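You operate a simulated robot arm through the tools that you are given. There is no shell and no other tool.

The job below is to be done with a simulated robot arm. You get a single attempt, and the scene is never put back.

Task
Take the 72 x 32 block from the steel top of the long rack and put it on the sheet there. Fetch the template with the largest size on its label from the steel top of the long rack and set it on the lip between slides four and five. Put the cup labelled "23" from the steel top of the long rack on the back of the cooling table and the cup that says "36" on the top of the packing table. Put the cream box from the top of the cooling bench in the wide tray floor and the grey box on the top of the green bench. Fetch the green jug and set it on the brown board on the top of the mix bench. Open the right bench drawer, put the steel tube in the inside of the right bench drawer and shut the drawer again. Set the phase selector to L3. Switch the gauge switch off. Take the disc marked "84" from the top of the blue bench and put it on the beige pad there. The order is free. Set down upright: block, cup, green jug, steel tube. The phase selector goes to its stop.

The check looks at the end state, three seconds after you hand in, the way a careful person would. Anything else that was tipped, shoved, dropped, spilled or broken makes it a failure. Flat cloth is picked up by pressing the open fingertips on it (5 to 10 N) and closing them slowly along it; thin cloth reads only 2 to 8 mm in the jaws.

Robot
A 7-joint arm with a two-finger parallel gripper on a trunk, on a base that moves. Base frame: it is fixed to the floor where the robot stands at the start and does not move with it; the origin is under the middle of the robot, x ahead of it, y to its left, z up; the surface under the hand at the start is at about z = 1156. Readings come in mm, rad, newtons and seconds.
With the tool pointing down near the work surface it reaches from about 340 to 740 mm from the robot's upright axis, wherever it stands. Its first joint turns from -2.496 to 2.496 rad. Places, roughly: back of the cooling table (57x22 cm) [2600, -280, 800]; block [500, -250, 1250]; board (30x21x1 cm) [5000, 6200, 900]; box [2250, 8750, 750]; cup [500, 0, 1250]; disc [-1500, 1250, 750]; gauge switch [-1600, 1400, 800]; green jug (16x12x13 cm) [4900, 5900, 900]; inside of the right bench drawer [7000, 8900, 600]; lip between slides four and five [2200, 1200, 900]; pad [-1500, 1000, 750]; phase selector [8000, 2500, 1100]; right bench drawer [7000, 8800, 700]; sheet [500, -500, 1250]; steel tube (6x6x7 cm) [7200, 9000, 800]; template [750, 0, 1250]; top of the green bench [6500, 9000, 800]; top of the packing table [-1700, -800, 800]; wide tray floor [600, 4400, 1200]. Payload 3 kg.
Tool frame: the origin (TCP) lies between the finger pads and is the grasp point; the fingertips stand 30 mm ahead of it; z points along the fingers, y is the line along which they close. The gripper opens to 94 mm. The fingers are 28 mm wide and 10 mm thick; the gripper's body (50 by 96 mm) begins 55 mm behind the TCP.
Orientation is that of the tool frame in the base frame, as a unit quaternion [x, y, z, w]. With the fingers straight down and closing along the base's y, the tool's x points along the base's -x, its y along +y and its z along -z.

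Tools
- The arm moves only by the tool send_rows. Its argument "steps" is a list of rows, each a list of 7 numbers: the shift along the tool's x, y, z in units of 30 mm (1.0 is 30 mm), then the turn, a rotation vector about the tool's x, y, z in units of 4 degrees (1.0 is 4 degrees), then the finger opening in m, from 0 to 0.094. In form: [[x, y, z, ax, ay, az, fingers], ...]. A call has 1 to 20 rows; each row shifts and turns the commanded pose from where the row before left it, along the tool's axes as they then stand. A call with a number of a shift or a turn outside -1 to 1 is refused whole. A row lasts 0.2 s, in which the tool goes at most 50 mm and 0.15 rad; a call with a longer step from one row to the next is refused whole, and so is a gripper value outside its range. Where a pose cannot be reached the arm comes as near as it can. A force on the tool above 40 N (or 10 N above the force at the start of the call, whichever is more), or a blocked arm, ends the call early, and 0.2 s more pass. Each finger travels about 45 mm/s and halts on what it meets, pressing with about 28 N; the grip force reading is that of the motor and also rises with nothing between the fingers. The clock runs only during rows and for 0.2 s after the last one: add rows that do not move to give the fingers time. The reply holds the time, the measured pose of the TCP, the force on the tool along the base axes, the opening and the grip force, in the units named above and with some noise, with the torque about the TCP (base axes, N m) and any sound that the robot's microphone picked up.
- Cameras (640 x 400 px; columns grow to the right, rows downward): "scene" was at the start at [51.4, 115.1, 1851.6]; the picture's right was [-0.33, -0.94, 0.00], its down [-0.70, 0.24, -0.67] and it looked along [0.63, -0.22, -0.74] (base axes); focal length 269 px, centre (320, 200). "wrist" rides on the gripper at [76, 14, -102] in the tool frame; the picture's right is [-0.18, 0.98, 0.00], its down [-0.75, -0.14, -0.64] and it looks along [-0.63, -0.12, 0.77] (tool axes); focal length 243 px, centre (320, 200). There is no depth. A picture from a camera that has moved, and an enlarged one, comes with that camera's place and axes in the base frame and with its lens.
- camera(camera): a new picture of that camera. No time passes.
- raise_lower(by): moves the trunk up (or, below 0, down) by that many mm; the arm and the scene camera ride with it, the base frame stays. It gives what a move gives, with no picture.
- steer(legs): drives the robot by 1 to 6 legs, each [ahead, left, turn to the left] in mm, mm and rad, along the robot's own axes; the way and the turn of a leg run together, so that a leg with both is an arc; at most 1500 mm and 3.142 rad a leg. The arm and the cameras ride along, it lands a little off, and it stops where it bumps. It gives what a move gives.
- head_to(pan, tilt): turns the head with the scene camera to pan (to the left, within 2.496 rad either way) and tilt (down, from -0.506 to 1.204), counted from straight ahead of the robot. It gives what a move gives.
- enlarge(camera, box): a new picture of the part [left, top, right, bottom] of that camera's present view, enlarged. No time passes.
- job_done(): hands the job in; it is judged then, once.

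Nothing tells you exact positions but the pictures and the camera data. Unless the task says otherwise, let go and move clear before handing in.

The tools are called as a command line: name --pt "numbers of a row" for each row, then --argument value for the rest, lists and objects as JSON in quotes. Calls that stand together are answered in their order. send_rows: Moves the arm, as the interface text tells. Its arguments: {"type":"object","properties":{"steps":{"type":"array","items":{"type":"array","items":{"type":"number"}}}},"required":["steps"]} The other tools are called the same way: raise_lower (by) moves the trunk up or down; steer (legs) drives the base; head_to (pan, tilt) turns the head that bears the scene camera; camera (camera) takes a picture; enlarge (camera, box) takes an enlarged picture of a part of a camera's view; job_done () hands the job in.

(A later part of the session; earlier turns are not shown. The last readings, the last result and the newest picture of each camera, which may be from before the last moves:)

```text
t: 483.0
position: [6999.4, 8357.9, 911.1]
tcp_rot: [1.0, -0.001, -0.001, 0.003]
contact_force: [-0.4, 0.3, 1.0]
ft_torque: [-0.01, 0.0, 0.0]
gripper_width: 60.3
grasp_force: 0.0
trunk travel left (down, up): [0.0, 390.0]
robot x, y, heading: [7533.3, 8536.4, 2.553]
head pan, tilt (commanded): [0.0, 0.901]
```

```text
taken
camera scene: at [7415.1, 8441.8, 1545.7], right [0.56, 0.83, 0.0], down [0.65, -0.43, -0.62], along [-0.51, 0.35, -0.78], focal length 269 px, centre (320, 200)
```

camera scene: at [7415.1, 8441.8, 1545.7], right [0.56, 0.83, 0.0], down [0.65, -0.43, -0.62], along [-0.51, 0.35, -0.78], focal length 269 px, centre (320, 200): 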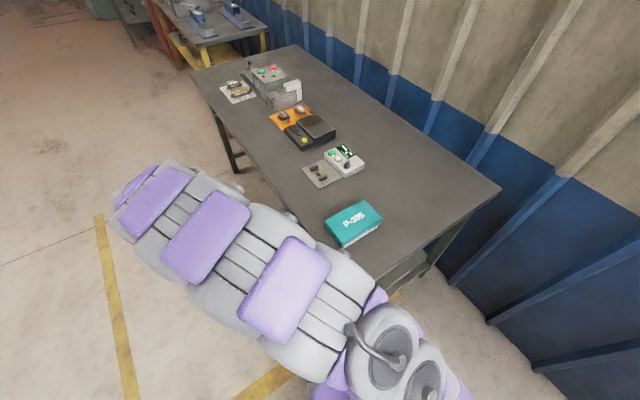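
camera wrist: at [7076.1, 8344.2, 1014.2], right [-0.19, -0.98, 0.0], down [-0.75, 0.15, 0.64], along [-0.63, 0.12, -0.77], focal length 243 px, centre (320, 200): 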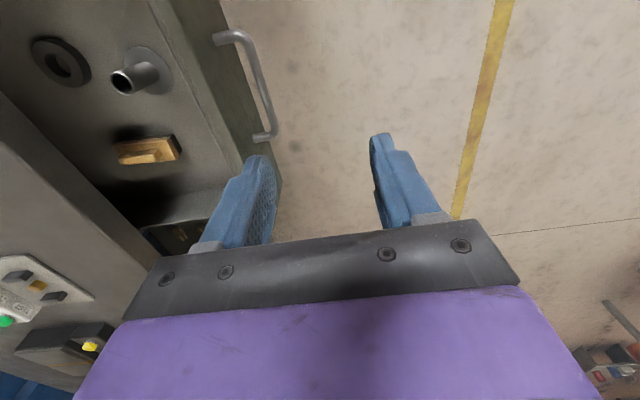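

send_rows --pt "0 0 0.9 0 0 0 0.06" --pt "0 0 1 0 0 0 0.06" --pt "0 0 1 0 0 0 0.06" --pt "0 0 1 0 0 0 0.06" --pt "0 0 1 0 0 0 0.06" --pt "0 0 1 0 0 0 0.06" --pt "0 0 0.85 0 0 0 0.06"

camera --camera "wrist"

camera --camera "scene"

```text
t: 484.6
position: [6997.0, 8357.3, 705.6]
tcp_rot: [1.0, -0.001, -0.002, 0.002]
contact_force: [0.2, -0.6, 0.3]
ft_torque: [-0.02, -0.01, -0.03]
gripper_width: 60.2
grasp_force: 0.0
trunk travel left (down, up): [0.0, 390.0]
robot x, y, heading: [7535.5, 8536.0, 2.552]
head pan, tilt (commanded): [0.0, 0.901]
```

```text
taken
camera wrist: at [7075.2, 8344.2, 808.2], right [-0.19, -0.98, 0.0], down [-0.75, 0.15, 0.64], along [-0.63, 0.12, -0.77], focal length 243 px, centre (320, 200)
```

wrist: 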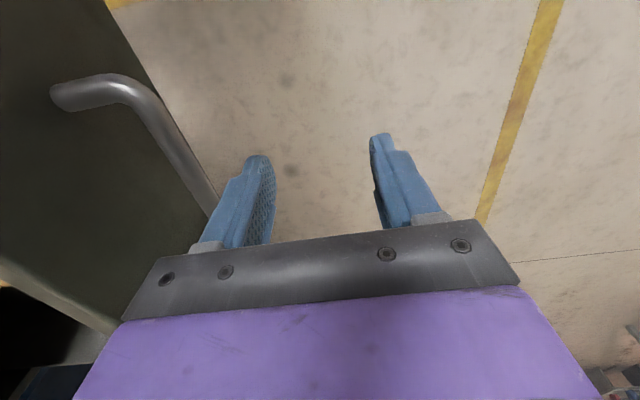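

```text
taken
camera scene: at [7414.5, 8442.1, 1545.7], right [0.56, 0.83, 0.0], down [0.65, -0.43, -0.62], along [-0.51, 0.35, -0.78], focal length 269 px, centre (320, 200)
```

scene: 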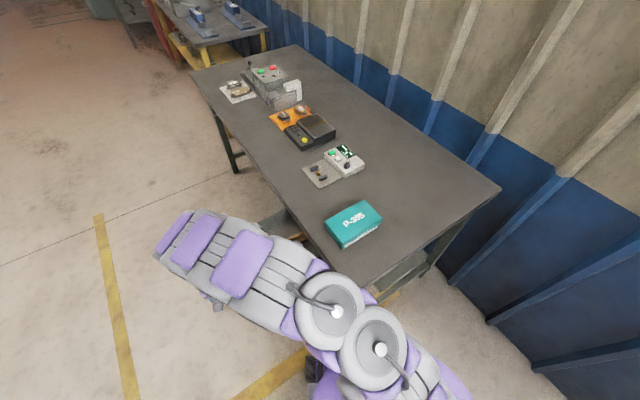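

Pushing the drawer in, slowly.

send_rows --pt "0 -0.4 0 0 0 0 0.06" --pt "0 -0.4 0 0 0 0 0.06" --pt "0 -0.3 0 0 0 0 0.06" --pt "0 -0.4 0 0 0 0 0.06" --pt "0 -0.5 0 0 0 0 0.06" --pt "0 -0.5 0 0 0 0 0.06" --pt "0 -0.5 0 0 0 0 0.06" --pt "0 -0.5 0 0 0 0 0.06"

camera --camera "wrist"

camera --camera "scene"

```text
t: 486.4
position: [7000.2, 8461.6, 708.3]
tcp_rot: [1.0, -0.003, -0.001, 0.003]
contact_force: [0.3, 1.5, -0.1]
ft_torque: [-0.01, 0.01, 0.03]
gripper_width: 60.2
grasp_force: 0.0
trunk travel left (down, up): [0.0, 390.0]
robot x, y, heading: [7532.8, 8531.6, 2.553]
head pan, tilt (commanded): [0.0, 0.901]
```

```text
taken
camera wrist: at [7076.4, 8448.5, 811.5], right [-0.19, -0.98, 0.01], down [-0.75, 0.15, 0.64], along [-0.63, 0.12, -0.77], focal length 243 px, centre (320, 200)
```

wrist: 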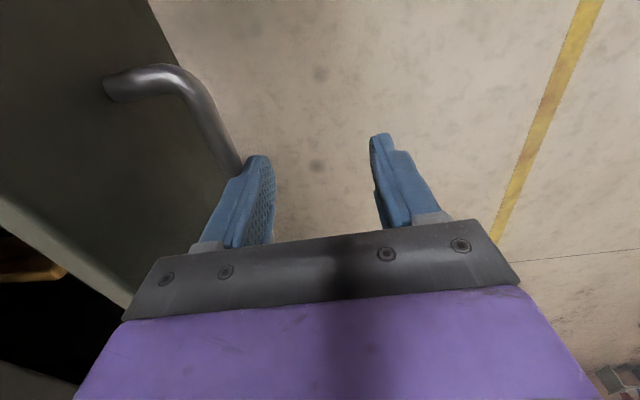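

```text
taken
camera scene: at [7415.0, 8443.6, 1545.8], right [0.56, 0.83, 0.0], down [0.65, -0.43, -0.62], along [-0.51, 0.35, -0.79], focal length 269 px, centre (320, 200)
```

scene: 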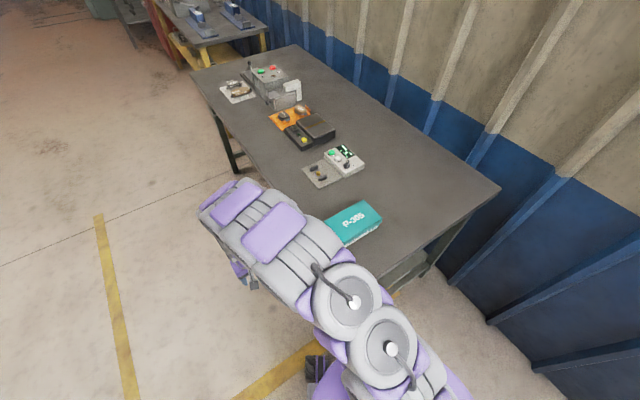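

The drawer follows with little force. Continuing.

send_rows --pt "0 -0.5 0 0 0 0 0.06" --pt "0 -0.5 0 0 0 0 0.06" --pt "0 -0.5 0 0 0 0 0.06" --pt "0 -0.5 0 0 0 0 0.06" --pt "0 -0.5 0 0 0 0 0.06" --pt "0 -0.5 0 0 0 0 0.06" --pt "0 -0.4 0 0 0 0 0.06" --pt "0 -0.4 0 0 0 0 0.06" --pt "0 -0.3 0 0 0 0 0.06"

camera --camera "wrist"

camera --camera "scene"

```text
t: 488.4
position: [6998.2, 8586.1, 709.6]
tcp_rot: [1.0, -0.002, -0.002, 0.002]
contact_force: [0.5, 0.6, -0.1]
ft_torque: [0.01, -0.02, 0.0]
gripper_width: 60.0
grasp_force: 0.0
trunk travel left (down, up): [0.0, 390.0]
robot x, y, heading: [7532.7, 8534.3, 2.556]
head pan, tilt (commanded): [0.0, 0.901]
```

```text
taken
camera wrist: at [7074.9, 8572.4, 810.9], right [-0.19, -0.98, 0.01], down [-0.75, 0.15, 0.64], along [-0.63, 0.12, -0.77], focal length 243 px, centre (320, 200)
```

wrist: 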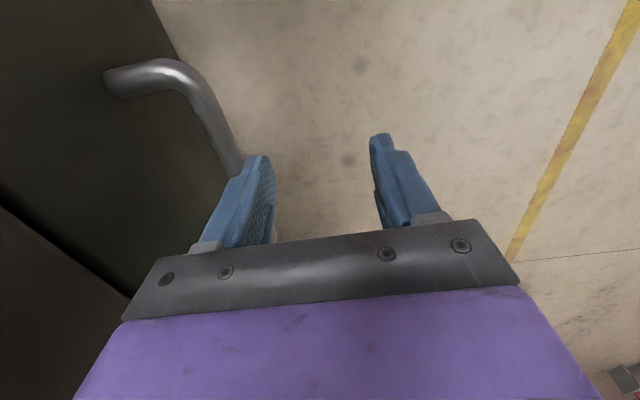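

```text
taken
camera scene: at [7415.2, 8444.6, 1545.9], right [0.56, 0.83, 0.0], down [0.65, -0.43, -0.62], along [-0.51, 0.35, -0.79], focal length 269 px, centre (320, 200)
```

scene: 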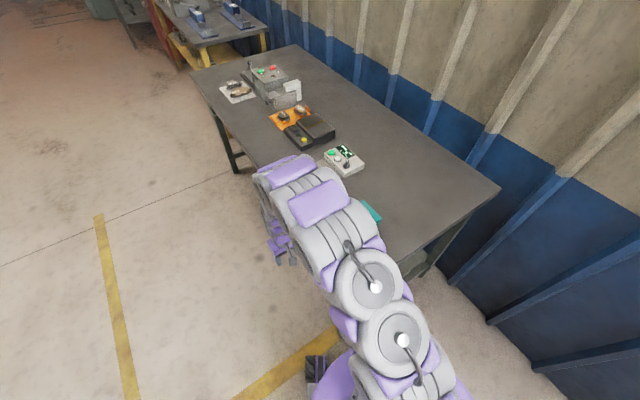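

send_rows --pt "0 -0.3 0 0 0 0 0.06" --pt "0 -0.3 0 0 0 0 0.06" --pt "0 -0.3 0 0 0 0 0.06" --pt "0 -0.2 0 0 0 0 0.06" --pt "0 -0.1 0 0 0 0 0.06" --pt "0 0 0 0 0 0 0.06"

camera --camera "wrist"

```text
t: 489.6
position: [6998.4, 8614.6, 708.0]
tcp_rot: [1.0, 0.001, 0.0, 0.003]
contact_force: [-10.9, -36.5, 1.0]
ft_torque: [3.47, -0.96, -0.39]
gripper_width: 59.9
grasp_force: 0.1
trunk travel left (down, up): [0.0, 390.0]
robot x, y, heading: [7532.9, 8531.8, 2.553]
head pan, tilt (commanded): [0.0, 0.901]
stopped in row 6: the force on the tool passed its limit at 45 N (the readings are from after the stop); the commanded pose is now the measured one
```

```text
taken
camera wrist: at [7076.0, 8601.0, 810.6], right [-0.18, -0.98, 0.01], down [-0.75, 0.14, 0.64], along [-0.63, 0.11, -0.77], focal length 243 px, centre (320, 200)
```

wrist: 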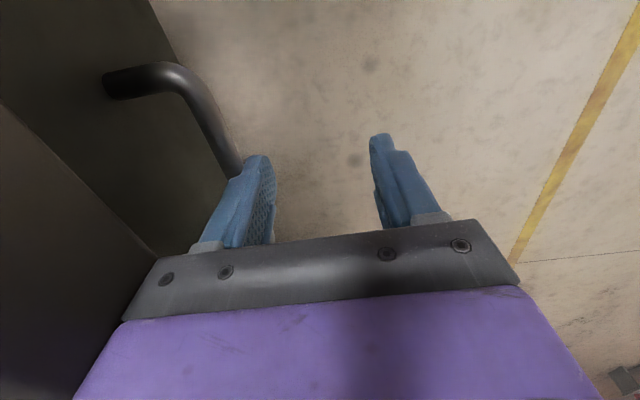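

The gripper body touched the bench edge (force acts 95 mm above the TCP), so the drawer may be a few mm short. I back off, open the fingers fully so that the leading finger protrudes, and push again.

send_rows --pt "0 0.5 0 0 0 0 0.06" --pt "0 0.7 0 0 0 0 0.094" --pt "0 0 0 0 0 0 0.094" --pt "0 0 0 0 0 0 0.094" --pt "0 0 0 0 0 0 0.094"

camera --camera "wrist"

camera --camera "scene"

```text
t: 490.8
position: [7002.8, 8587.0, 709.7]
tcp_rot: [1.0, -0.001, -0.003, 0.005]
contact_force: [0.4, -0.3, 1.1]
ft_torque: [-0.01, -0.03, 0.04]
gripper_width: 94.0
grasp_force: 0.2
trunk travel left (down, up): [0.0, 390.0]
robot x, y, heading: [7536.5, 8534.2, 2.553]
head pan, tilt (commanded): [0.0, 0.901]
```

```text
taken
camera wrist: at [7079.2, 8574.2, 811.6], right [-0.19, -0.98, 0.01], down [-0.75, 0.15, 0.64], along [-0.63, 0.11, -0.77], focal length 243 px, centre (320, 200)
```

wrist: 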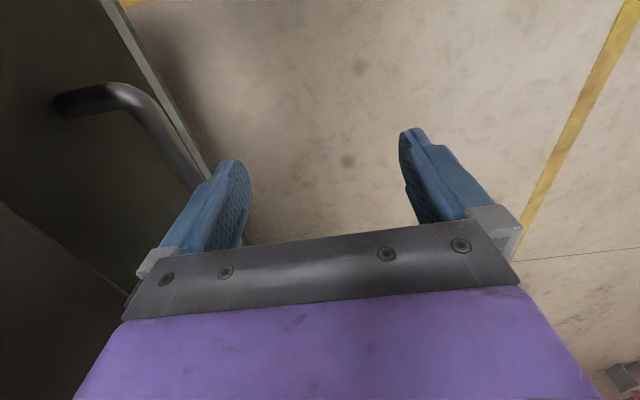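

```text
taken
camera scene: at [7418.8, 8448.7, 1546.4], right [0.55, 0.83, 0.0], down [0.65, -0.44, -0.62], along [-0.52, 0.34, -0.79], focal length 269 px, centre (320, 200)
```

scene: 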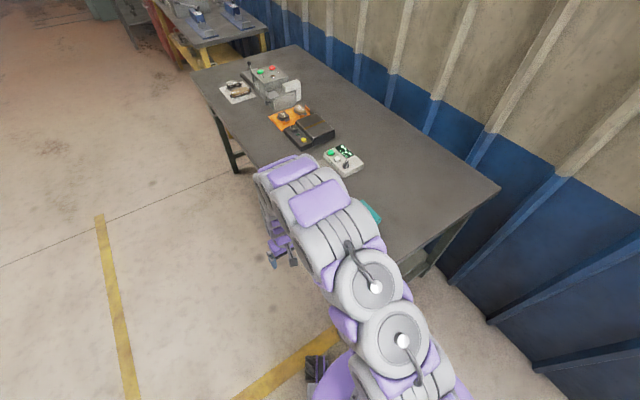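

send_rows --pt "0 -0.2 0 0 0 0 0.094" --pt "0 -0.1 0 0 0 0 0.094" --pt "0 -0.1 0 0 0 0 0.094" --pt "0 -0.1 0 0 0 0 0.094" --pt "0 -0.05 0 0 0 0 0.094" --pt "0 0 0 0 0 0 0.094"

```text
t: 492.2
position: [6999.5, 8599.9, 707.6]
tcp_rot: [1.0, 0.0, 0.0, 0.003]
contact_force: [-1.6, -3.9, 0.0]
ft_torque: [-0.06, 0.04, 0.2]
gripper_width: 92.1
grasp_force: 0.0
trunk travel left (down, up): [0.0, 390.0]
robot x, y, heading: [7533.6, 8536.5, 2.553]
head pan, tilt (commanded): [0.0, 0.901]
```

send_rows --pt "0 -0.1 0 0 0 0 0.094" --pt "0 -0.1 0 0 0 0 0.094" --pt "0 0 0 0 0 0 0.094"

camera --camera "wrist"

```text
t: 493.0
position: [7000.5, 8604.2, 706.8]
tcp_rot: [1.0, 0.001, -0.001, 0.003]
contact_force: [-9.0, -18.7, 2.7]
ft_torque: [-0.17, 0.15, 0.69]
gripper_width: 83.0
grasp_force: 0.0
trunk travel left (down, up): [0.0, 390.0]
robot x, y, heading: [7529.8, 8536.5, 2.558]
head pan, tilt (commanded): [0.0, 0.901]
```

```text
taken
camera wrist: at [7077.5, 8591.7, 810.5], right [-0.18, -0.98, 0.01], down [-0.75, 0.15, 0.64], along [-0.63, 0.11, -0.77], focal length 243 px, centre (320, 200)
```

wrist: 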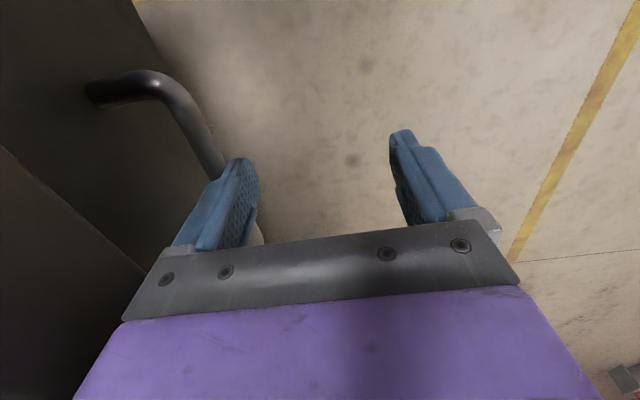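

The finger is now pressing on the handle itself (19 N, finger yielding), so the drawer is at its stop. I back off and look.

send_rows --pt "0 0.5 0 0 0 0 0.094" --pt "0 0.8 0 0 0 0 0.094" --pt "0 0.8 0 0 0 0 0.094" --pt "0 0.8 0 0 0 0 0.094" --pt "0 0.8 0 0 0 0 0.07" --pt "0 0.8 0 0 0 0 0.06" --pt "0 0.5 -0.8 0 0 0 0.06" --pt "0 0 -1 0 0 0 0.06" --pt "0 0 -1 0 0 0 0.06" --pt "0 0 -1 0 0 0 0.06" --pt "0 0 -1 0 0 0 0.06" --pt "0 0 -1 0 0 0 0.06" --pt "0 0 -1 0 0 0 0.06" --pt "0 0 -1 0 0 0 0.06"

camera --camera "wrist"

camera --camera "scene"

```text
t: 496.0
position: [7003.2, 8460.2, 942.9]
tcp_rot: [1.0, -0.001, 0.0, 0.004]
contact_force: [0.1, -0.2, -0.4]
ft_torque: [0.02, 0.04, 0.0]
gripper_width: 59.9
grasp_force: 0.1
trunk travel left (down, up): [0.0, 390.0]
robot x, y, heading: [7533.0, 8528.5, 2.553]
head pan, tilt (commanded): [0.0, 0.901]
```

```text
taken
camera wrist: at [7079.0, 8446.0, 1045.8], right [-0.19, -0.98, 0.01], down [-0.75, 0.15, 0.64], along [-0.63, 0.11, -0.77], focal length 243 px, centre (320, 200)
```

wrist: 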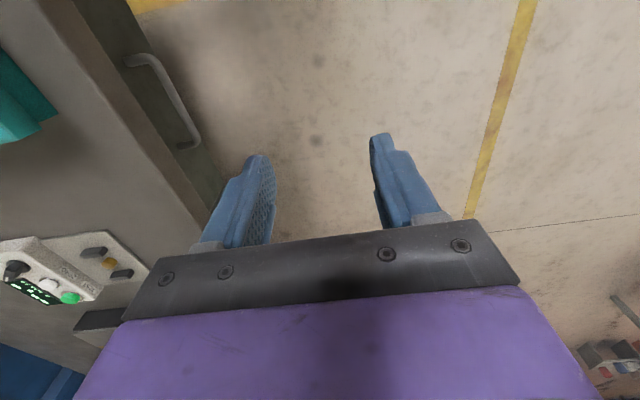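

```text
taken
camera scene: at [7416.2, 8442.6, 1545.9], right [0.55, 0.83, 0.0], down [0.65, -0.43, -0.62], along [-0.51, 0.35, -0.78], focal length 269 px, centre (320, 200)
```

scene: 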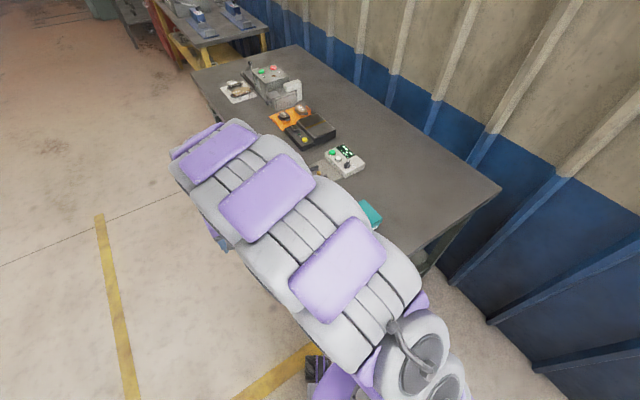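

The drawer is closed, with the tube inside. I raise up, swing away and check the bench from the front.

raise_lower --by 300

steer --legs '[[0, 0, 0.588], [0, 950, 0]]'

head_to --pan -1.0 --tilt 0.6

camera --camera "scene"

head_to --pan 0.0 --tilt 0.35

camera --camera "scene"

```text
t: 499.0
position: [7001.6, 8458.8, 1241.8]
tcp_rot: [1.0, -0.001, 0.001, 0.005]
contact_force: [0.8, 0.0, -0.1]
ft_torque: [-0.02, -0.02, 0.0]
gripper_width: 60.0
grasp_force: 0.0
trunk travel left (down, up): [-300.0, 90.0]
robot x, y, heading: [7532.5, 8534.9, 2.555]
head pan, tilt (commanded): [0.0, 0.901]
```

```text
t: 505.6
position: [7139.0, 7229.1, 1242.3]
tcp_rot: [0.957, 0.291, 0.0, 0.005]
contact_force: [0.6, -0.3, 0.1]
ft_torque: [0.01, 0.0, -0.02]
gripper_width: 60.0
grasp_force: 0.1
trunk travel left (down, up): [-300.0, 90.0]
robot x, y, heading: [7537.8, 7584.4, -3.132]
head pan, tilt (commanded): [0.0, 0.901]
```

```text
t: 506.9
position: [7139.7, 7223.7, 1243.0]
tcp_rot: [0.957, 0.292, 0.001, 0.003]
contact_force: [0.4, 0.1, -0.2]
ft_torque: [-0.01, -0.01, 0.0]
gripper_width: 60.1
grasp_force: 0.2
trunk travel left (down, up): [-300.0, 90.0]
robot x, y, heading: [7536.5, 7587.8, -3.137]
head pan, tilt (commanded): [-1.0, 0.6]
```

```text
taken
camera scene: at [7519.9, 7512.4, 1870.7], right [0.84, 0.55, 0.0], down [0.31, -0.47, -0.83], along [-0.45, 0.69, -0.56], focal length 269 px, centre (320, 200)
```

scene: 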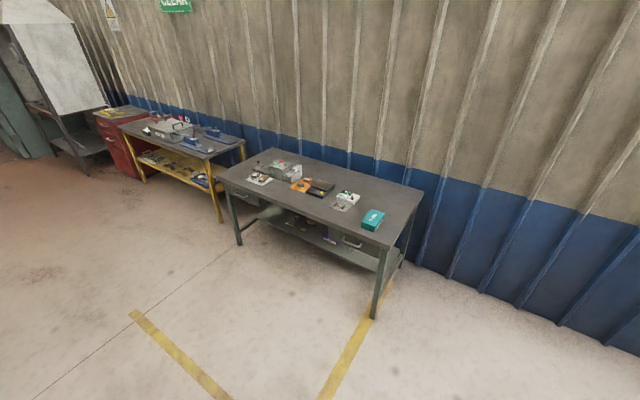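

```text
t: 508.1
position: [7140.6, 7226.5, 1241.6]
tcp_rot: [0.956, 0.293, 0.0, 0.003]
contact_force: [0.7, 0.3, 0.0]
ft_torque: [-0.01, 0.0, 0.02]
gripper_width: 59.8
grasp_force: 0.1
trunk travel left (down, up): [-300.0, 90.0]
robot x, y, heading: [7538.0, 7589.1, -3.137]
head pan, tilt (commanded): [0.0, 0.351]
```

```text
taken
camera scene: at [7474.8, 7443.2, 1893.4], right [0.0, 1.0, 0.0], down [0.35, 0.0, -0.94], along [-0.94, 0.0, -0.35], focal length 269 px, centre (320, 200)
```

scene: 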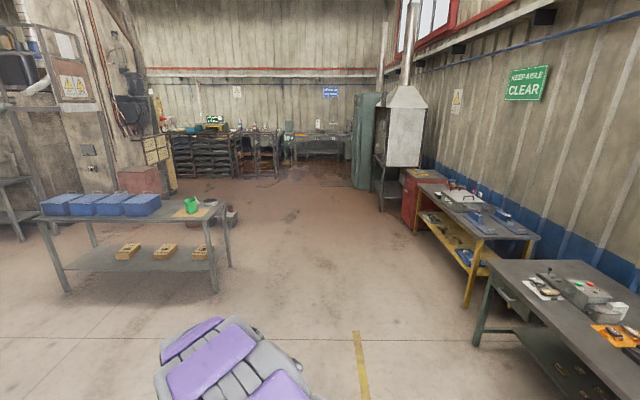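

The drawer looks closed. I'll verify it with a zoom and then drive west along the wall to the cooling bench.

head_to --pan -1.0 --tilt 0.6

enlarge --camera "scene" --box '[210, 140, 430, 290]'

steer --legs '[[1500, 0, 0], [1500, 0, 0], [1500, 0, 0]]'

head_to --pan -0.6 --tilt 0.4

camera --camera "scene"

```text
t: 509.4
position: [7140.6, 7227.1, 1242.7]
tcp_rot: [0.957, 0.292, -0.001, 0.003]
contact_force: [0.0, 0.9, -0.3]
ft_torque: [0.0, -0.01, -0.02]
gripper_width: 59.9
grasp_force: 0.0
trunk travel left (down, up): [-300.0, 90.0]
robot x, y, heading: [7539.5, 7586.3, -3.128]
head pan, tilt (commanded): [-1.0, 0.6]
```

```text
2.67 times, centred on (320, 215) of scene
camera zoom: at [7519.9, 7517.5, 1870.9], right [0.84, 0.55, 0.0], down [0.31, -0.47, -0.83], along [-0.45, 0.69, -0.56], focal length 717 px, centre (320, 160)
```

zoom: 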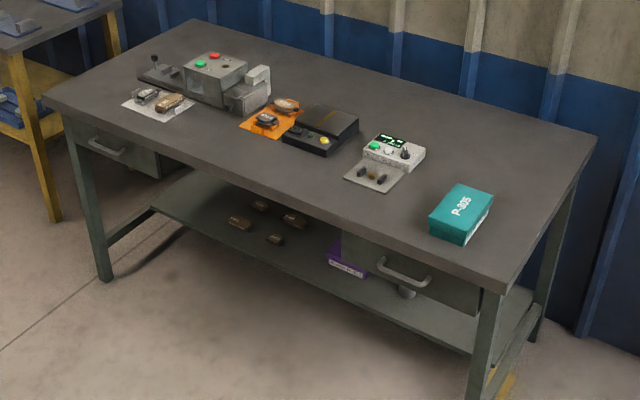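

```text
t: 531.0
position: [2607.5, 7212.1, 1243.4]
tcp_rot: [0.959, 0.282, 0.0, 0.003]
contact_force: [-1.3, 0.8, 0.3]
ft_torque: [0.01, 0.03, -0.03]
gripper_width: 60.0
grasp_force: 0.1
trunk travel left (down, up): [-300.0, 90.0]
robot x, y, heading: [3012.1, 7565.8, 3.129]
head pan, tilt (commanded): [-1.0, 0.6]
```

```text
t: 531.9
position: [2608.5, 7214.6, 1243.0]
tcp_rot: [0.959, 0.282, 0.0, 0.005]
contact_force: [-0.8, 0.4, -0.2]
ft_torque: [0.0, 0.04, 0.02]
gripper_width: 60.2
grasp_force: 0.0
trunk travel left (down, up): [-300.0, 90.0]
robot x, y, heading: [3012.2, 7568.1, 3.13]
head pan, tilt (commanded): [-0.6, 0.4]
```

```text
taken
camera scene: at [2964.9, 7475.3, 1889.0], right [0.58, 0.82, 0.0], down [0.32, -0.22, -0.92], along [-0.75, 0.53, -0.39], focal length 269 px, centre (320, 200)
```

scene: 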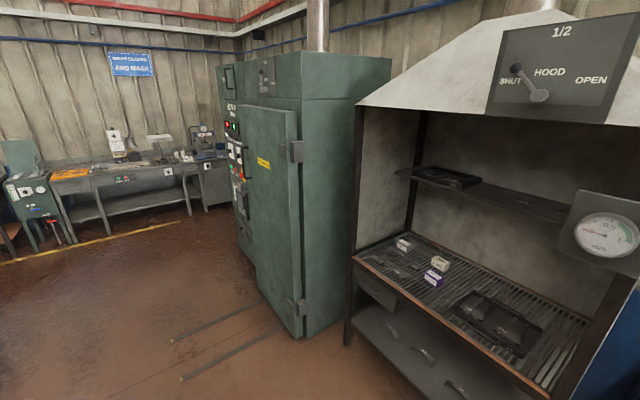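

The drawer is flush. The cooling bench is the hooded, slatted bench here; I'll zoom in on its boxes.

enlarge --camera "scene" --box '[345, 220, 565, 370]'

enlarge --camera "scene" --box '[390, 225, 470, 295]'

```text
2.67 times, centred on (455, 295) of scene
camera zoom: at [2964.9, 7475.3, 1889.0], right [0.58, 0.82, 0.0], down [0.32, -0.22, -0.92], along [-0.75, 0.53, -0.39], focal length 717 px, centre (-40, -53)
```

zoom: 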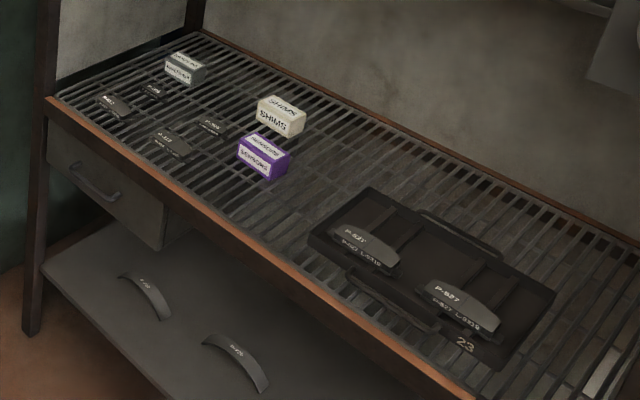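

```text
5.71 times, centred on (430, 260) of scene
camera zoom: at [2964.9, 7475.3, 1889.0], right [0.58, 0.82, 0.0], down [0.32, -0.22, -0.92], along [-0.75, 0.53, -0.39], focal length 1536 px, centre (-309, -143)
```

zoom: 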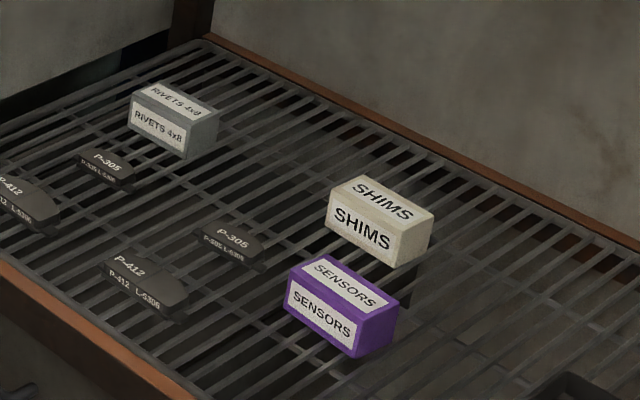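

The grey box is "RIVETS 4x8" (left), the cream one is "SHIMS". I'll centre the arm in front of me first, then drive up to the bench for the grey box.

send_rows --pt "0.5 -0.92 0 0 0 0 0.06" --pt "0.5 -0.92 0 0 0 0 0.06" --pt "0.5 -0.92 0 0 0 0 0.06" --pt "0.5 -0.92 0 0 0 0 0.06" --pt "0.5 -0.92 0 0 0 0 0.06" --pt "0.5 -0.92 0 0 0 0 0.06" --pt "0.5 -0.92 0 0 0 0 0.06" --pt "0.5 -0.92 0 0 0 0 0.06" --pt "0.5 -0.92 0 0 0 0 0.06" --pt "0.5 -0.92 0 0 0 0 0.06" --pt "0 0 0 0 0 1 0.06" --pt "0 0 0 0 0 1 0.06" --pt "0 0 0 0 0 1 0.06" --pt "0 0 0 0 0 1 0.06" --pt "0 0 0 0 0 1 0.06" --pt "0 0 0 0 0 1 0.06" --pt "0 0 0 0 0 1 0.06" --pt "0 0 0 0 0 1 0.06"

steer --legs '[[1010, 0, 0], [0, 0, -1.56], [250, 0, 0]]'

head_to --pan 0.0 --tilt 0.6

camera --camera "scene"

```text
t: 535.7
position: [2586.2, 7527.7, 1241.6]
tcp_rot: [1.0, 0.007, 0.0, 0.004]
contact_force: [0.4, 0.4, -0.7]
ft_torque: [0.01, 0.0, 0.0]
gripper_width: 60.1
grasp_force: 0.0
trunk travel left (down, up): [-300.0, 90.0]
robot x, y, heading: [3013.0, 7565.8, 3.131]
head pan, tilt (commanded): [-0.6, 0.4]
```

```text
t: 546.1
position: [1951.0, 8252.3, 1240.2]
tcp_rot: [0.722, -0.692, -0.002, 0.004]
contact_force: [0.3, -0.4, 1.1]
ft_torque: [0.0, 0.01, 0.01]
gripper_width: 60.1
grasp_force: 0.0
trunk travel left (down, up): [-300.0, 90.0]
robot x, y, heading: [2001.5, 7826.8, 1.59]
head pan, tilt (commanded): [-0.6, 0.4]
```

```text
t: 547.1
position: [1952.8, 8250.9, 1240.2]
tcp_rot: [0.723, -0.691, -0.003, 0.004]
contact_force: [0.5, 0.0, -0.9]
ft_torque: [-0.02, 0.01, 0.02]
gripper_width: 60.0
grasp_force: 0.1
trunk travel left (down, up): [-300.0, 90.0]
robot x, y, heading: [2001.0, 7822.9, 1.588]
head pan, tilt (commanded): [0.0, 0.6]
```

```text
taken
camera scene: at [1861.0, 7886.6, 1870.9], right [1.0, 0.01, 0.0], down [0.01, -0.57, -0.82], along [-0.01, 0.82, -0.57], focal length 269 px, centre (320, 200)
```

scene: 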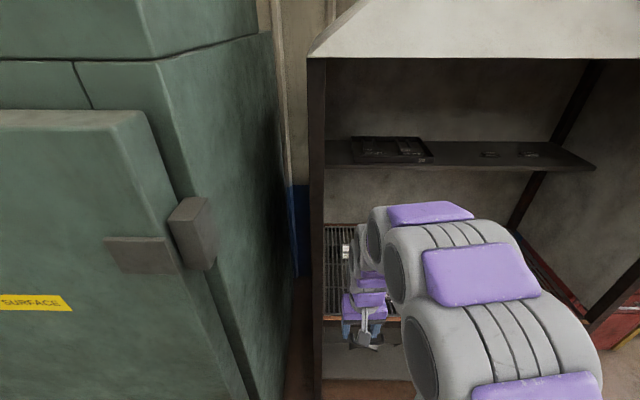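

The grey box is roughly straight ahead at (1995, 8965). I lower the trunk so the arm stays below the hood and shelf, centre the hand and drive in.

send_rows --pt "0 -0.75 0 0 0 0 0.08" --pt "0 -0.75 0 0 0 0 0.08"

raise_lower --by -300

head_to --pan 0.0 --tilt 0.5

camera --camera "scene"

camera --camera "wrist"

```text
t: 547.7
position: [2000.4, 8253.3, 1239.7]
tcp_rot: [0.722, -0.692, -0.004, 0.004]
contact_force: [-0.1, 0.7, 0.2]
ft_torque: [0.0, 0.02, 0.0]
gripper_width: 80.1
grasp_force: 0.0
trunk travel left (down, up): [-300.0, 90.0]
robot x, y, heading: [1999.1, 7823.5, 1.591]
head pan, tilt (commanded): [0.0, 0.6]
```

```text
t: 550.7
position: [1997.6, 8253.8, 940.0]
tcp_rot: [0.722, -0.692, -0.003, 0.002]
contact_force: [0.5, -0.6, 0.5]
ft_torque: [0.01, -0.01, 0.02]
gripper_width: 80.0
grasp_force: 0.1
trunk travel left (down, up): [0.0, 390.0]
robot x, y, heading: [1999.4, 7826.4, 1.59]
head pan, tilt (commanded): [0.0, 0.6]
```

```text
t: 551.4
position: [1997.6, 8253.5, 939.8]
tcp_rot: [0.722, -0.691, -0.003, 0.003]
contact_force: [-0.7, 0.2, 0.5]
ft_torque: [-0.01, 0.04, 0.03]
gripper_width: 80.0
grasp_force: 0.1
trunk travel left (down, up): [0.0, 390.0]
robot x, y, heading: [2003.0, 7824.3, 1.587]
head pan, tilt (commanded): [0.0, 0.499]
```

```text
taken
camera scene: at [1861.6, 7888.5, 1580.0], right [1.0, 0.02, 0.0], down [0.01, -0.48, -0.88], along [-0.01, 0.88, -0.48], focal length 269 px, centre (320, 200)
```

scene: 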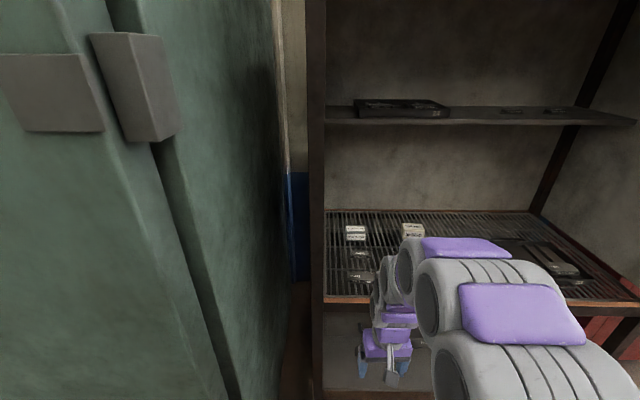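

```text
taken
camera wrist: at [1988.7, 8176.6, 1043.4], right [-0.99, 0.14, 0.01], down [0.11, 0.76, 0.64], along [0.08, 0.63, -0.77], focal length 243 px, centre (320, 200)
```

wrist: 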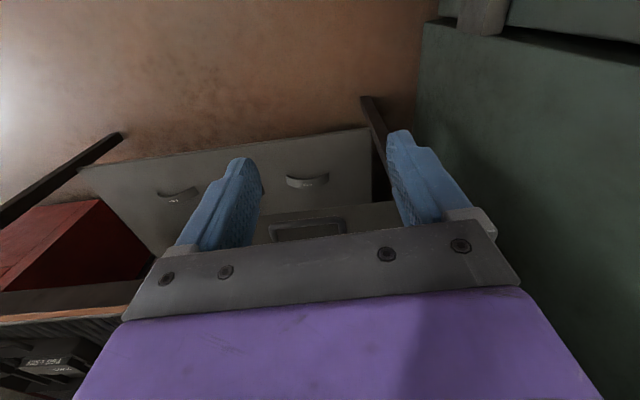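

The grey and cream boxes are visible on the grate, the shelf above is high enough (z≈1380). Driving in 440 mm.

steer --legs '[[440, 0, -0.016]]'

camera --camera "scene"

camera --camera "wrist"

```text
t: 554.0
position: [1989.7, 8683.9, 944.0]
tcp_rot: [0.719, -0.695, -0.001, 0.002]
contact_force: [-0.1, 0.7, -0.3]
ft_torque: [0.01, 0.02, 0.0]
gripper_width: 80.3
grasp_force: 0.1
trunk travel left (down, up): [0.0, 390.0]
robot x, y, heading: [1993.5, 8258.1, 1.575]
head pan, tilt (commanded): [0.0, 0.499]
```

```text
taken
camera scene: at [1874.6, 8319.8, 1585.6], right [1.0, 0.01, -0.01], down [-0.01, -0.48, -0.88], along [-0.01, 0.88, -0.48], focal length 269 px, centre (320, 200)
```

scene: 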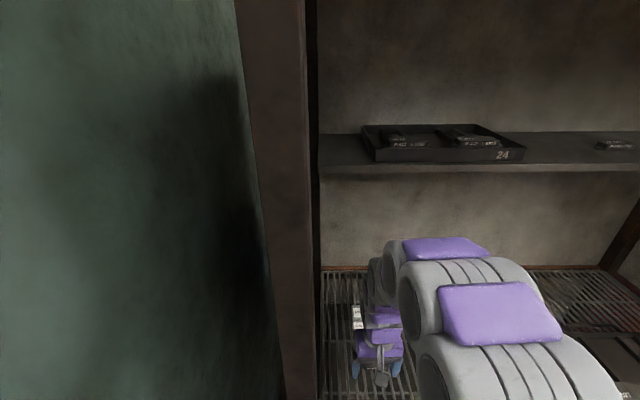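

```text
taken
camera wrist: at [1979.5, 8608.7, 1047.0], right [-0.99, 0.15, 0.0], down [0.12, 0.76, 0.64], along [0.09, 0.64, -0.77], focal length 243 px, centre (320, 200)
```

wrist: 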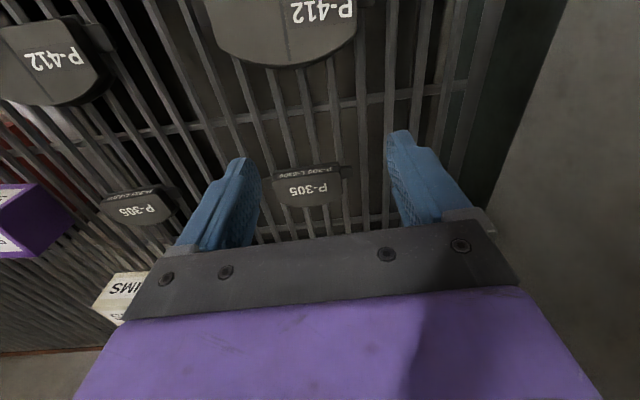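

I extend the hand over the grey box at this height.

send_rows --pt "-0.6 -0.02 0 0 0 0 0.08" --pt "-0.9 -0.03 0 0 0 0 0.08" --pt "-0.9 -0.03 0 0 0 0 0.08" --pt "-0.9 -0.03 0 0 0 0 0.08" --pt "-0.9 -0.03 0 0 0 0 0.08" --pt "-0.9 -0.03 0 0 0 0 0.08" --pt "-0.9 -0.03 0 0 0 0 0.08"

camera --camera "wrist"

camera --camera "scene"

```text
t: 555.6
position: [1978.3, 8865.7, 940.2]
tcp_rot: [0.72, -0.694, 0.002, -0.003]
contact_force: [0.2, -0.3, 0.3]
ft_torque: [-0.03, 0.0, -0.04]
gripper_width: 79.8
grasp_force: 0.1
trunk travel left (down, up): [0.0, 390.0]
robot x, y, heading: [1993.7, 8257.3, 1.582]
head pan, tilt (commanded): [0.0, 0.499]
```

```text
taken
camera wrist: at [1966.4, 8789.8, 1043.2], right [-0.99, 0.15, -0.01], down [0.11, 0.76, 0.64], along [0.1, 0.63, -0.77], focal length 243 px, centre (320, 200)
```

wrist: 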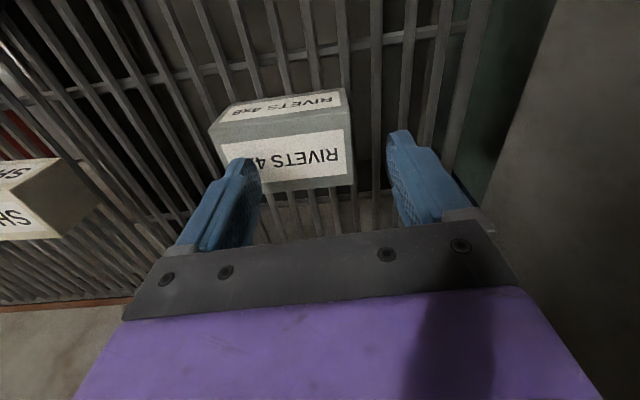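

```text
taken
camera scene: at [1870.0, 8322.0, 1584.3], right [1.0, 0.01, -0.01], down [0.0, -0.48, -0.88], along [-0.01, 0.88, -0.48], focal length 269 px, centre (320, 200)
```

scene: 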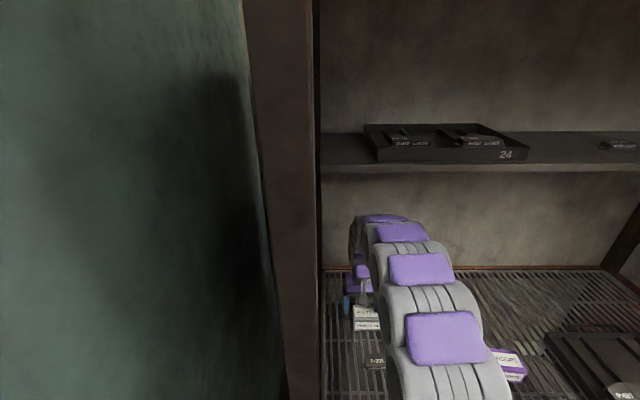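

The grey box is about 96 mm wide (x) and 47 mm deep (y), top at z≈886, so I must close along y. I rotate the gripper by -88°.

send_rows --pt "0 0 -0.3 0 0 -1 0.08" --pt "0 0 0 0 0 -1 0.08" --pt "0 0 0 0 0 -1 0.08" --pt "0 0 0 0 0 -1 0.08" --pt "0 0 0 0 0 -1 0.08" --pt "0 0 0 0 0 -1 0.08" --pt "0 0 0 0 0 -1 0.08" --pt "0 0 0 0 0 -1 0.08" --pt "0 0 0 0 0 -1 0.08" --pt "0 0 0 0 0 -1 0.08" --pt "0 0 0 0 0 -1 0.08" --pt "0 0 0 0 0 -1 0.08" --pt "0 0 0 0 0 -1 0.08" --pt "0 0 0 0 0 -1 0.08" --pt "0 0 0 0 0 -1 0.08" --pt "0 0 0 0 0 -1 0.08" --pt "0 0 0 0 0 -1 0.08" --pt "0 0 0 0 0 -1 0.08" --pt "0 0 0 0 0 -1 0.08" --pt "0 0 0 0 0 -1 0.08"

send_rows --pt "0 0 0 0 0 -1 0.08" --pt "0 0 0 0 0 -1 0.08" --pt "0 0 0 0 0 0 0.08"

camera --camera "wrist"

```text
t: 559.8
position: [1977.0, 8865.0, 951.0]
tcp_rot: [0.998, -0.069, 0.003, -0.001]
contact_force: [1.0, -0.7, -0.7]
ft_torque: [-0.04, 0.05, -0.02]
gripper_width: 80.0
grasp_force: 0.1
trunk travel left (down, up): [0.0, 390.0]
robot x, y, heading: [1994.5, 8257.3, 1.58]
head pan, tilt (commanded): [0.0, 0.499]
```

```text
t: 560.6
position: [1976.7, 8866.1, 950.3]
tcp_rot: [1.0, 0.002, 0.003, 0.0]
contact_force: [0.6, 0.0, 0.2]
ft_torque: [0.0, 0.01, 0.0]
gripper_width: 79.9
grasp_force: 0.0
trunk travel left (down, up): [0.0, 390.0]
robot x, y, heading: [1986.0, 8257.8, 1.578]
head pan, tilt (commanded): [0.0, 0.499]
```

```text
taken
camera wrist: at [2053.2, 8852.1, 1054.0], right [-0.18, -0.98, 0.0], down [-0.76, 0.14, 0.64], along [-0.63, 0.12, -0.77], focal length 243 px, centre (320, 200)
```

wrist: 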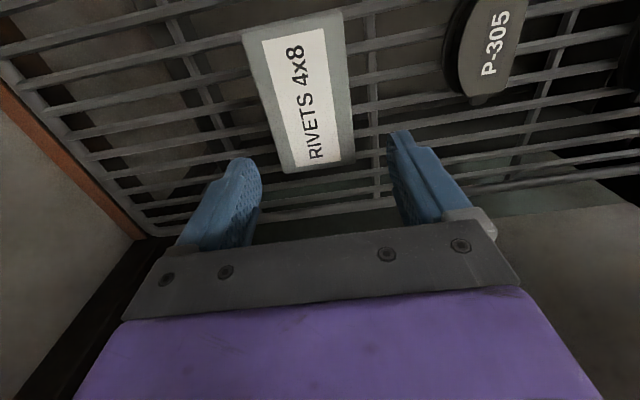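

The box top is at z≈895, centre about (2003, 8872), 84 x 53 mm. I centre over it and lower the fingers beside it.

send_rows --pt "0.87 -0.17 0 0 0 0 0.08" --pt "0 0 0.5 0 0 0 0.08" --pt "0 0 0 0 0 0 0.08"

camera --camera "wrist"

```text
t: 561.4
position: [2004.5, 8870.7, 935.5]
tcp_rot: [1.0, 0.002, 0.004, 0.001]
contact_force: [-0.5, -0.7, -0.9]
ft_torque: [-0.01, 0.01, 0.03]
gripper_width: 80.0
grasp_force: 0.1
trunk travel left (down, up): [0.0, 390.0]
robot x, y, heading: [1989.0, 8258.1, 1.578]
head pan, tilt (commanded): [0.0, 0.499]
```

```text
taken
camera wrist: at [2080.3, 8857.6, 1038.8], right [-0.18, -0.98, 0.0], down [-0.76, 0.14, 0.64], along [-0.63, 0.12, -0.77], focal length 243 px, centre (320, 200)
```

wrist: 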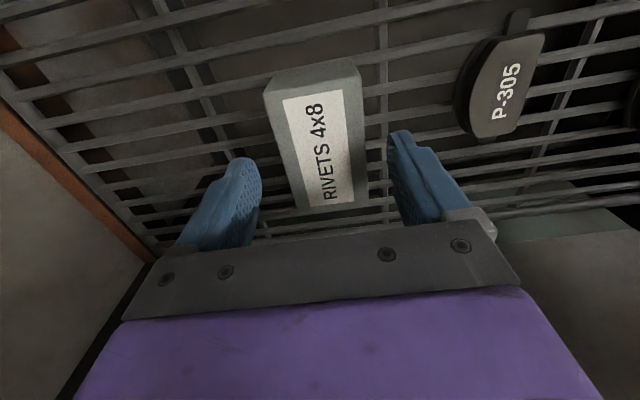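

send_rows --pt "0.1 0 0.5 0 0 0 0.08" --pt "0 0 0.6 0 0 0 0.08" --pt "0 0 0.45 0 0 0 0.08" --pt "0 0 0 0 0 0 0.06" --pt "0 0 0 0 0 0 0.03" --pt "0 0 0 0 0 0 0.0" --pt "0 0 0 0 0 0 0.0" --pt "0 0 0 0 0 0 0.0"

camera --camera "wrist"

```text
t: 563.2
position: [2006.3, 8871.6, 887.2]
tcp_rot: [1.0, 0.002, 0.003, 0.0]
contact_force: [0.1, 0.5, 0.3]
ft_torque: [0.1, -0.04, -0.02]
gripper_width: 59.0
grasp_force: 28.4
trunk travel left (down, up): [0.0, 390.0]
robot x, y, heading: [1993.2, 8259.5, 1.581]
head pan, tilt (commanded): [0.0, 0.499]
```

```text
taken
camera wrist: at [2083.6, 8858.1, 991.3], right [-0.18, -0.98, 0.0], down [-0.76, 0.14, 0.64], along [-0.63, 0.12, -0.77], focal length 243 px, centre (320, 200)
```

wrist: 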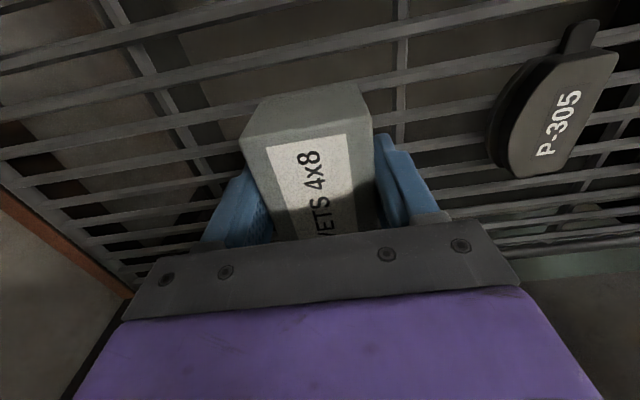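

Gripped at 59 mm. Lifting gently.

send_rows --pt "0 0 -0.1 0 0 0 0.0" --pt "0 0 -0.15 0 0 0 0.0" --pt "0 0 -0.2 0 0 0 0.0" --pt "0 0 -0.3 0 0 0 0.0" --pt "0 0 -0.4 0 0 0 0.0" --pt "0 0 -0.4 0 0 0 0.0" --pt "0 0 -0.4 0 0 0 0.0" --pt "0 0 -0.4 0 0 0 0.0" --pt "0 0 -0.3 0 0 0 0.0"

camera --camera "wrist"

```text
t: 565.2
position: [2005.7, 8870.8, 969.3]
tcp_rot: [1.0, 0.002, 0.004, 0.0]
contact_force: [0.2, -0.8, -2.5]
ft_torque: [0.01, 0.0, 0.01]
gripper_width: 59.2
grasp_force: 27.7
trunk travel left (down, up): [0.0, 390.0]
robot x, y, heading: [1993.5, 8262.1, 1.579]
head pan, tilt (commanded): [0.0, 0.499]
```

```text
taken
camera wrist: at [2081.1, 8857.2, 1073.0], right [-0.18, -0.98, 0.0], down [-0.76, 0.14, 0.64], along [-0.63, 0.12, -0.77], focal length 243 px, centre (320, 200)
```

wrist: 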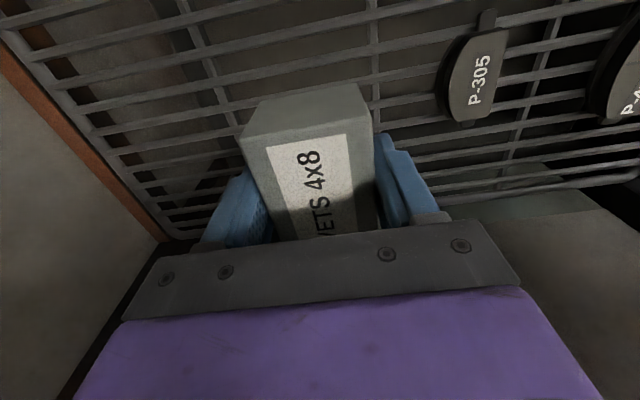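

Box held. I retract the arm and back out from under the hood.

send_rows --pt "0 0.2 0 0 0 0 0.0" --pt "0 0.4 0 0 0 0 0.0" --pt "0 0.6 0 0 0 0 0.0" --pt "0 0.6 0 0 0 0 0.0" --pt "0 0.6 0 0 0 0 0.0" --pt "0 0.6 0 0 0 0 0.0" --pt "0 0.6 0 0 0 0 0.0" --pt "0 0.6 0 0 0 0 0.0" --pt "0 0.6 0 0 0 0 0.0" --pt "0 0.6 0 0 0 0 0.0" --pt "0 0.3 0 0 0 0 0.0"

steer --legs '[[-600, 0, 0]]'

camera --camera "wrist"

camera --camera "scene"

```text
t: 567.6
position: [2006.4, 8699.1, 968.3]
tcp_rot: [1.0, 0.001, 0.003, -0.002]
contact_force: [-0.2, -0.2, -2.3]
ft_torque: [-0.02, -0.02, 0.01]
gripper_width: 59.2
grasp_force: 28.1
trunk travel left (down, up): [0.0, 390.0]
robot x, y, heading: [1991.8, 8258.6, 1.58]
head pan, tilt (commanded): [0.0, 0.499]
```

```text
t: 571.0
position: [2009.4, 8105.2, 965.6]
tcp_rot: [1.0, 0.001, 0.005, 0.0]
contact_force: [0.1, 0.3, -2.2]
ft_torque: [-0.02, -0.06, -0.01]
gripper_width: 59.2
grasp_force: 27.7
trunk travel left (down, up): [0.0, 390.0]
robot x, y, heading: [1997.2, 7666.6, 1.582]
head pan, tilt (commanded): [0.0, 0.499]
```

```text
taken
camera wrist: at [2085.3, 8091.6, 1069.5], right [-0.18, -0.98, 0.0], down [-0.76, 0.14, 0.64], along [-0.62, 0.12, -0.77], focal length 243 px, centre (320, 200)
```

wrist: 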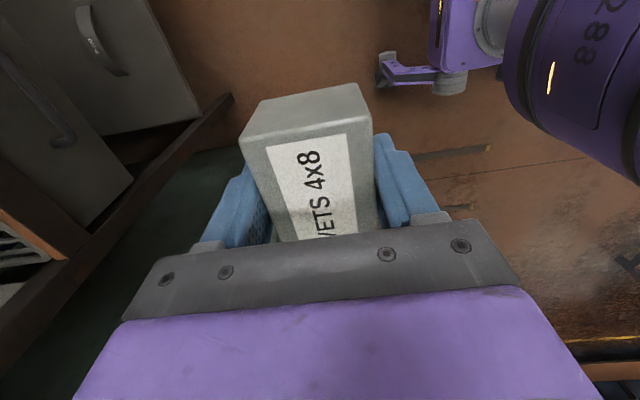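

```text
taken
camera scene: at [1859.0, 7728.8, 1580.1], right [1.0, 0.01, 0.0], down [0.0, -0.48, -0.88], along [-0.01, 0.88, -0.48], focal length 269 px, centre (320, 200)
```

scene: 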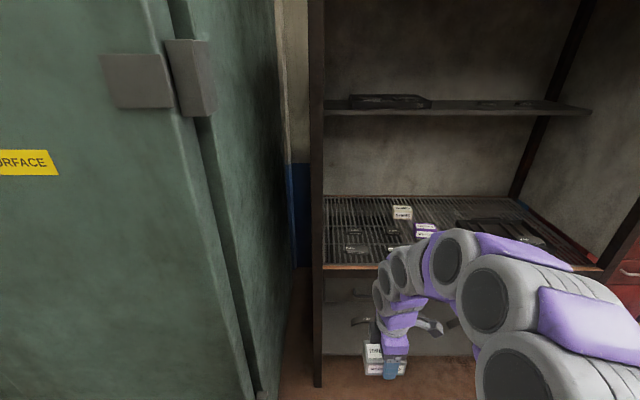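

Now I carry the grey box to the green bench: raise the trunk and strafe east along the wall.

raise_lower --by 300

steer --legs '[[0, -1500, -0.01], [0, -1500, 0], [0, -1500, 0]]'

head_to --pan 0.0 --tilt 0.6

camera --camera "scene"

```text
t: 574.0
position: [2008.4, 8104.3, 1265.6]
tcp_rot: [1.0, 0.0, 0.004, 0.0]
contact_force: [0.8, 0.1, -2.0]
ft_torque: [0.0, 0.03, -0.01]
gripper_width: 59.4
grasp_force: 27.8
trunk travel left (down, up): [-300.0, 90.0]
robot x, y, heading: [1998.4, 7668.2, 1.574]
head pan, tilt (commanded): [0.0, 0.499]
```

```text
t: 595.5
position: [6518.3, 8091.3, 1266.0]
tcp_rot: [1.0, -0.008, 0.007, 0.0]
contact_force: [-0.3, 0.5, -2.8]
ft_torque: [0.01, -0.03, -0.01]
gripper_width: 59.1
grasp_force: 28.1
trunk travel left (down, up): [-300.0, 90.0]
robot x, y, heading: [6503.3, 7653.1, 1.56]
head pan, tilt (commanded): [0.0, 0.499]
```

```text
t: 596.2
position: [6520.0, 8089.6, 1265.5]
tcp_rot: [1.0, -0.007, 0.005, -0.001]
contact_force: [0.8, 1.1, -3.0]
ft_torque: [-0.02, 0.0, 0.01]
gripper_width: 59.2
grasp_force: 28.3
trunk travel left (down, up): [-300.0, 90.0]
robot x, y, heading: [6501.2, 7649.3, 1.562]
head pan, tilt (commanded): [0.0, 0.6]
```

```text
taken
camera scene: at [6360.3, 7716.5, 1870.7], right [1.0, -0.01, 0.0], down [0.0, -0.57, -0.82], along [0.01, 0.82, -0.57], focal length 269 px, centre (320, 200)
```

scene: 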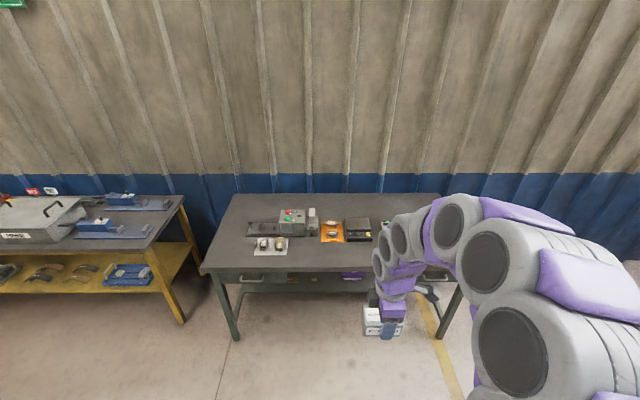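

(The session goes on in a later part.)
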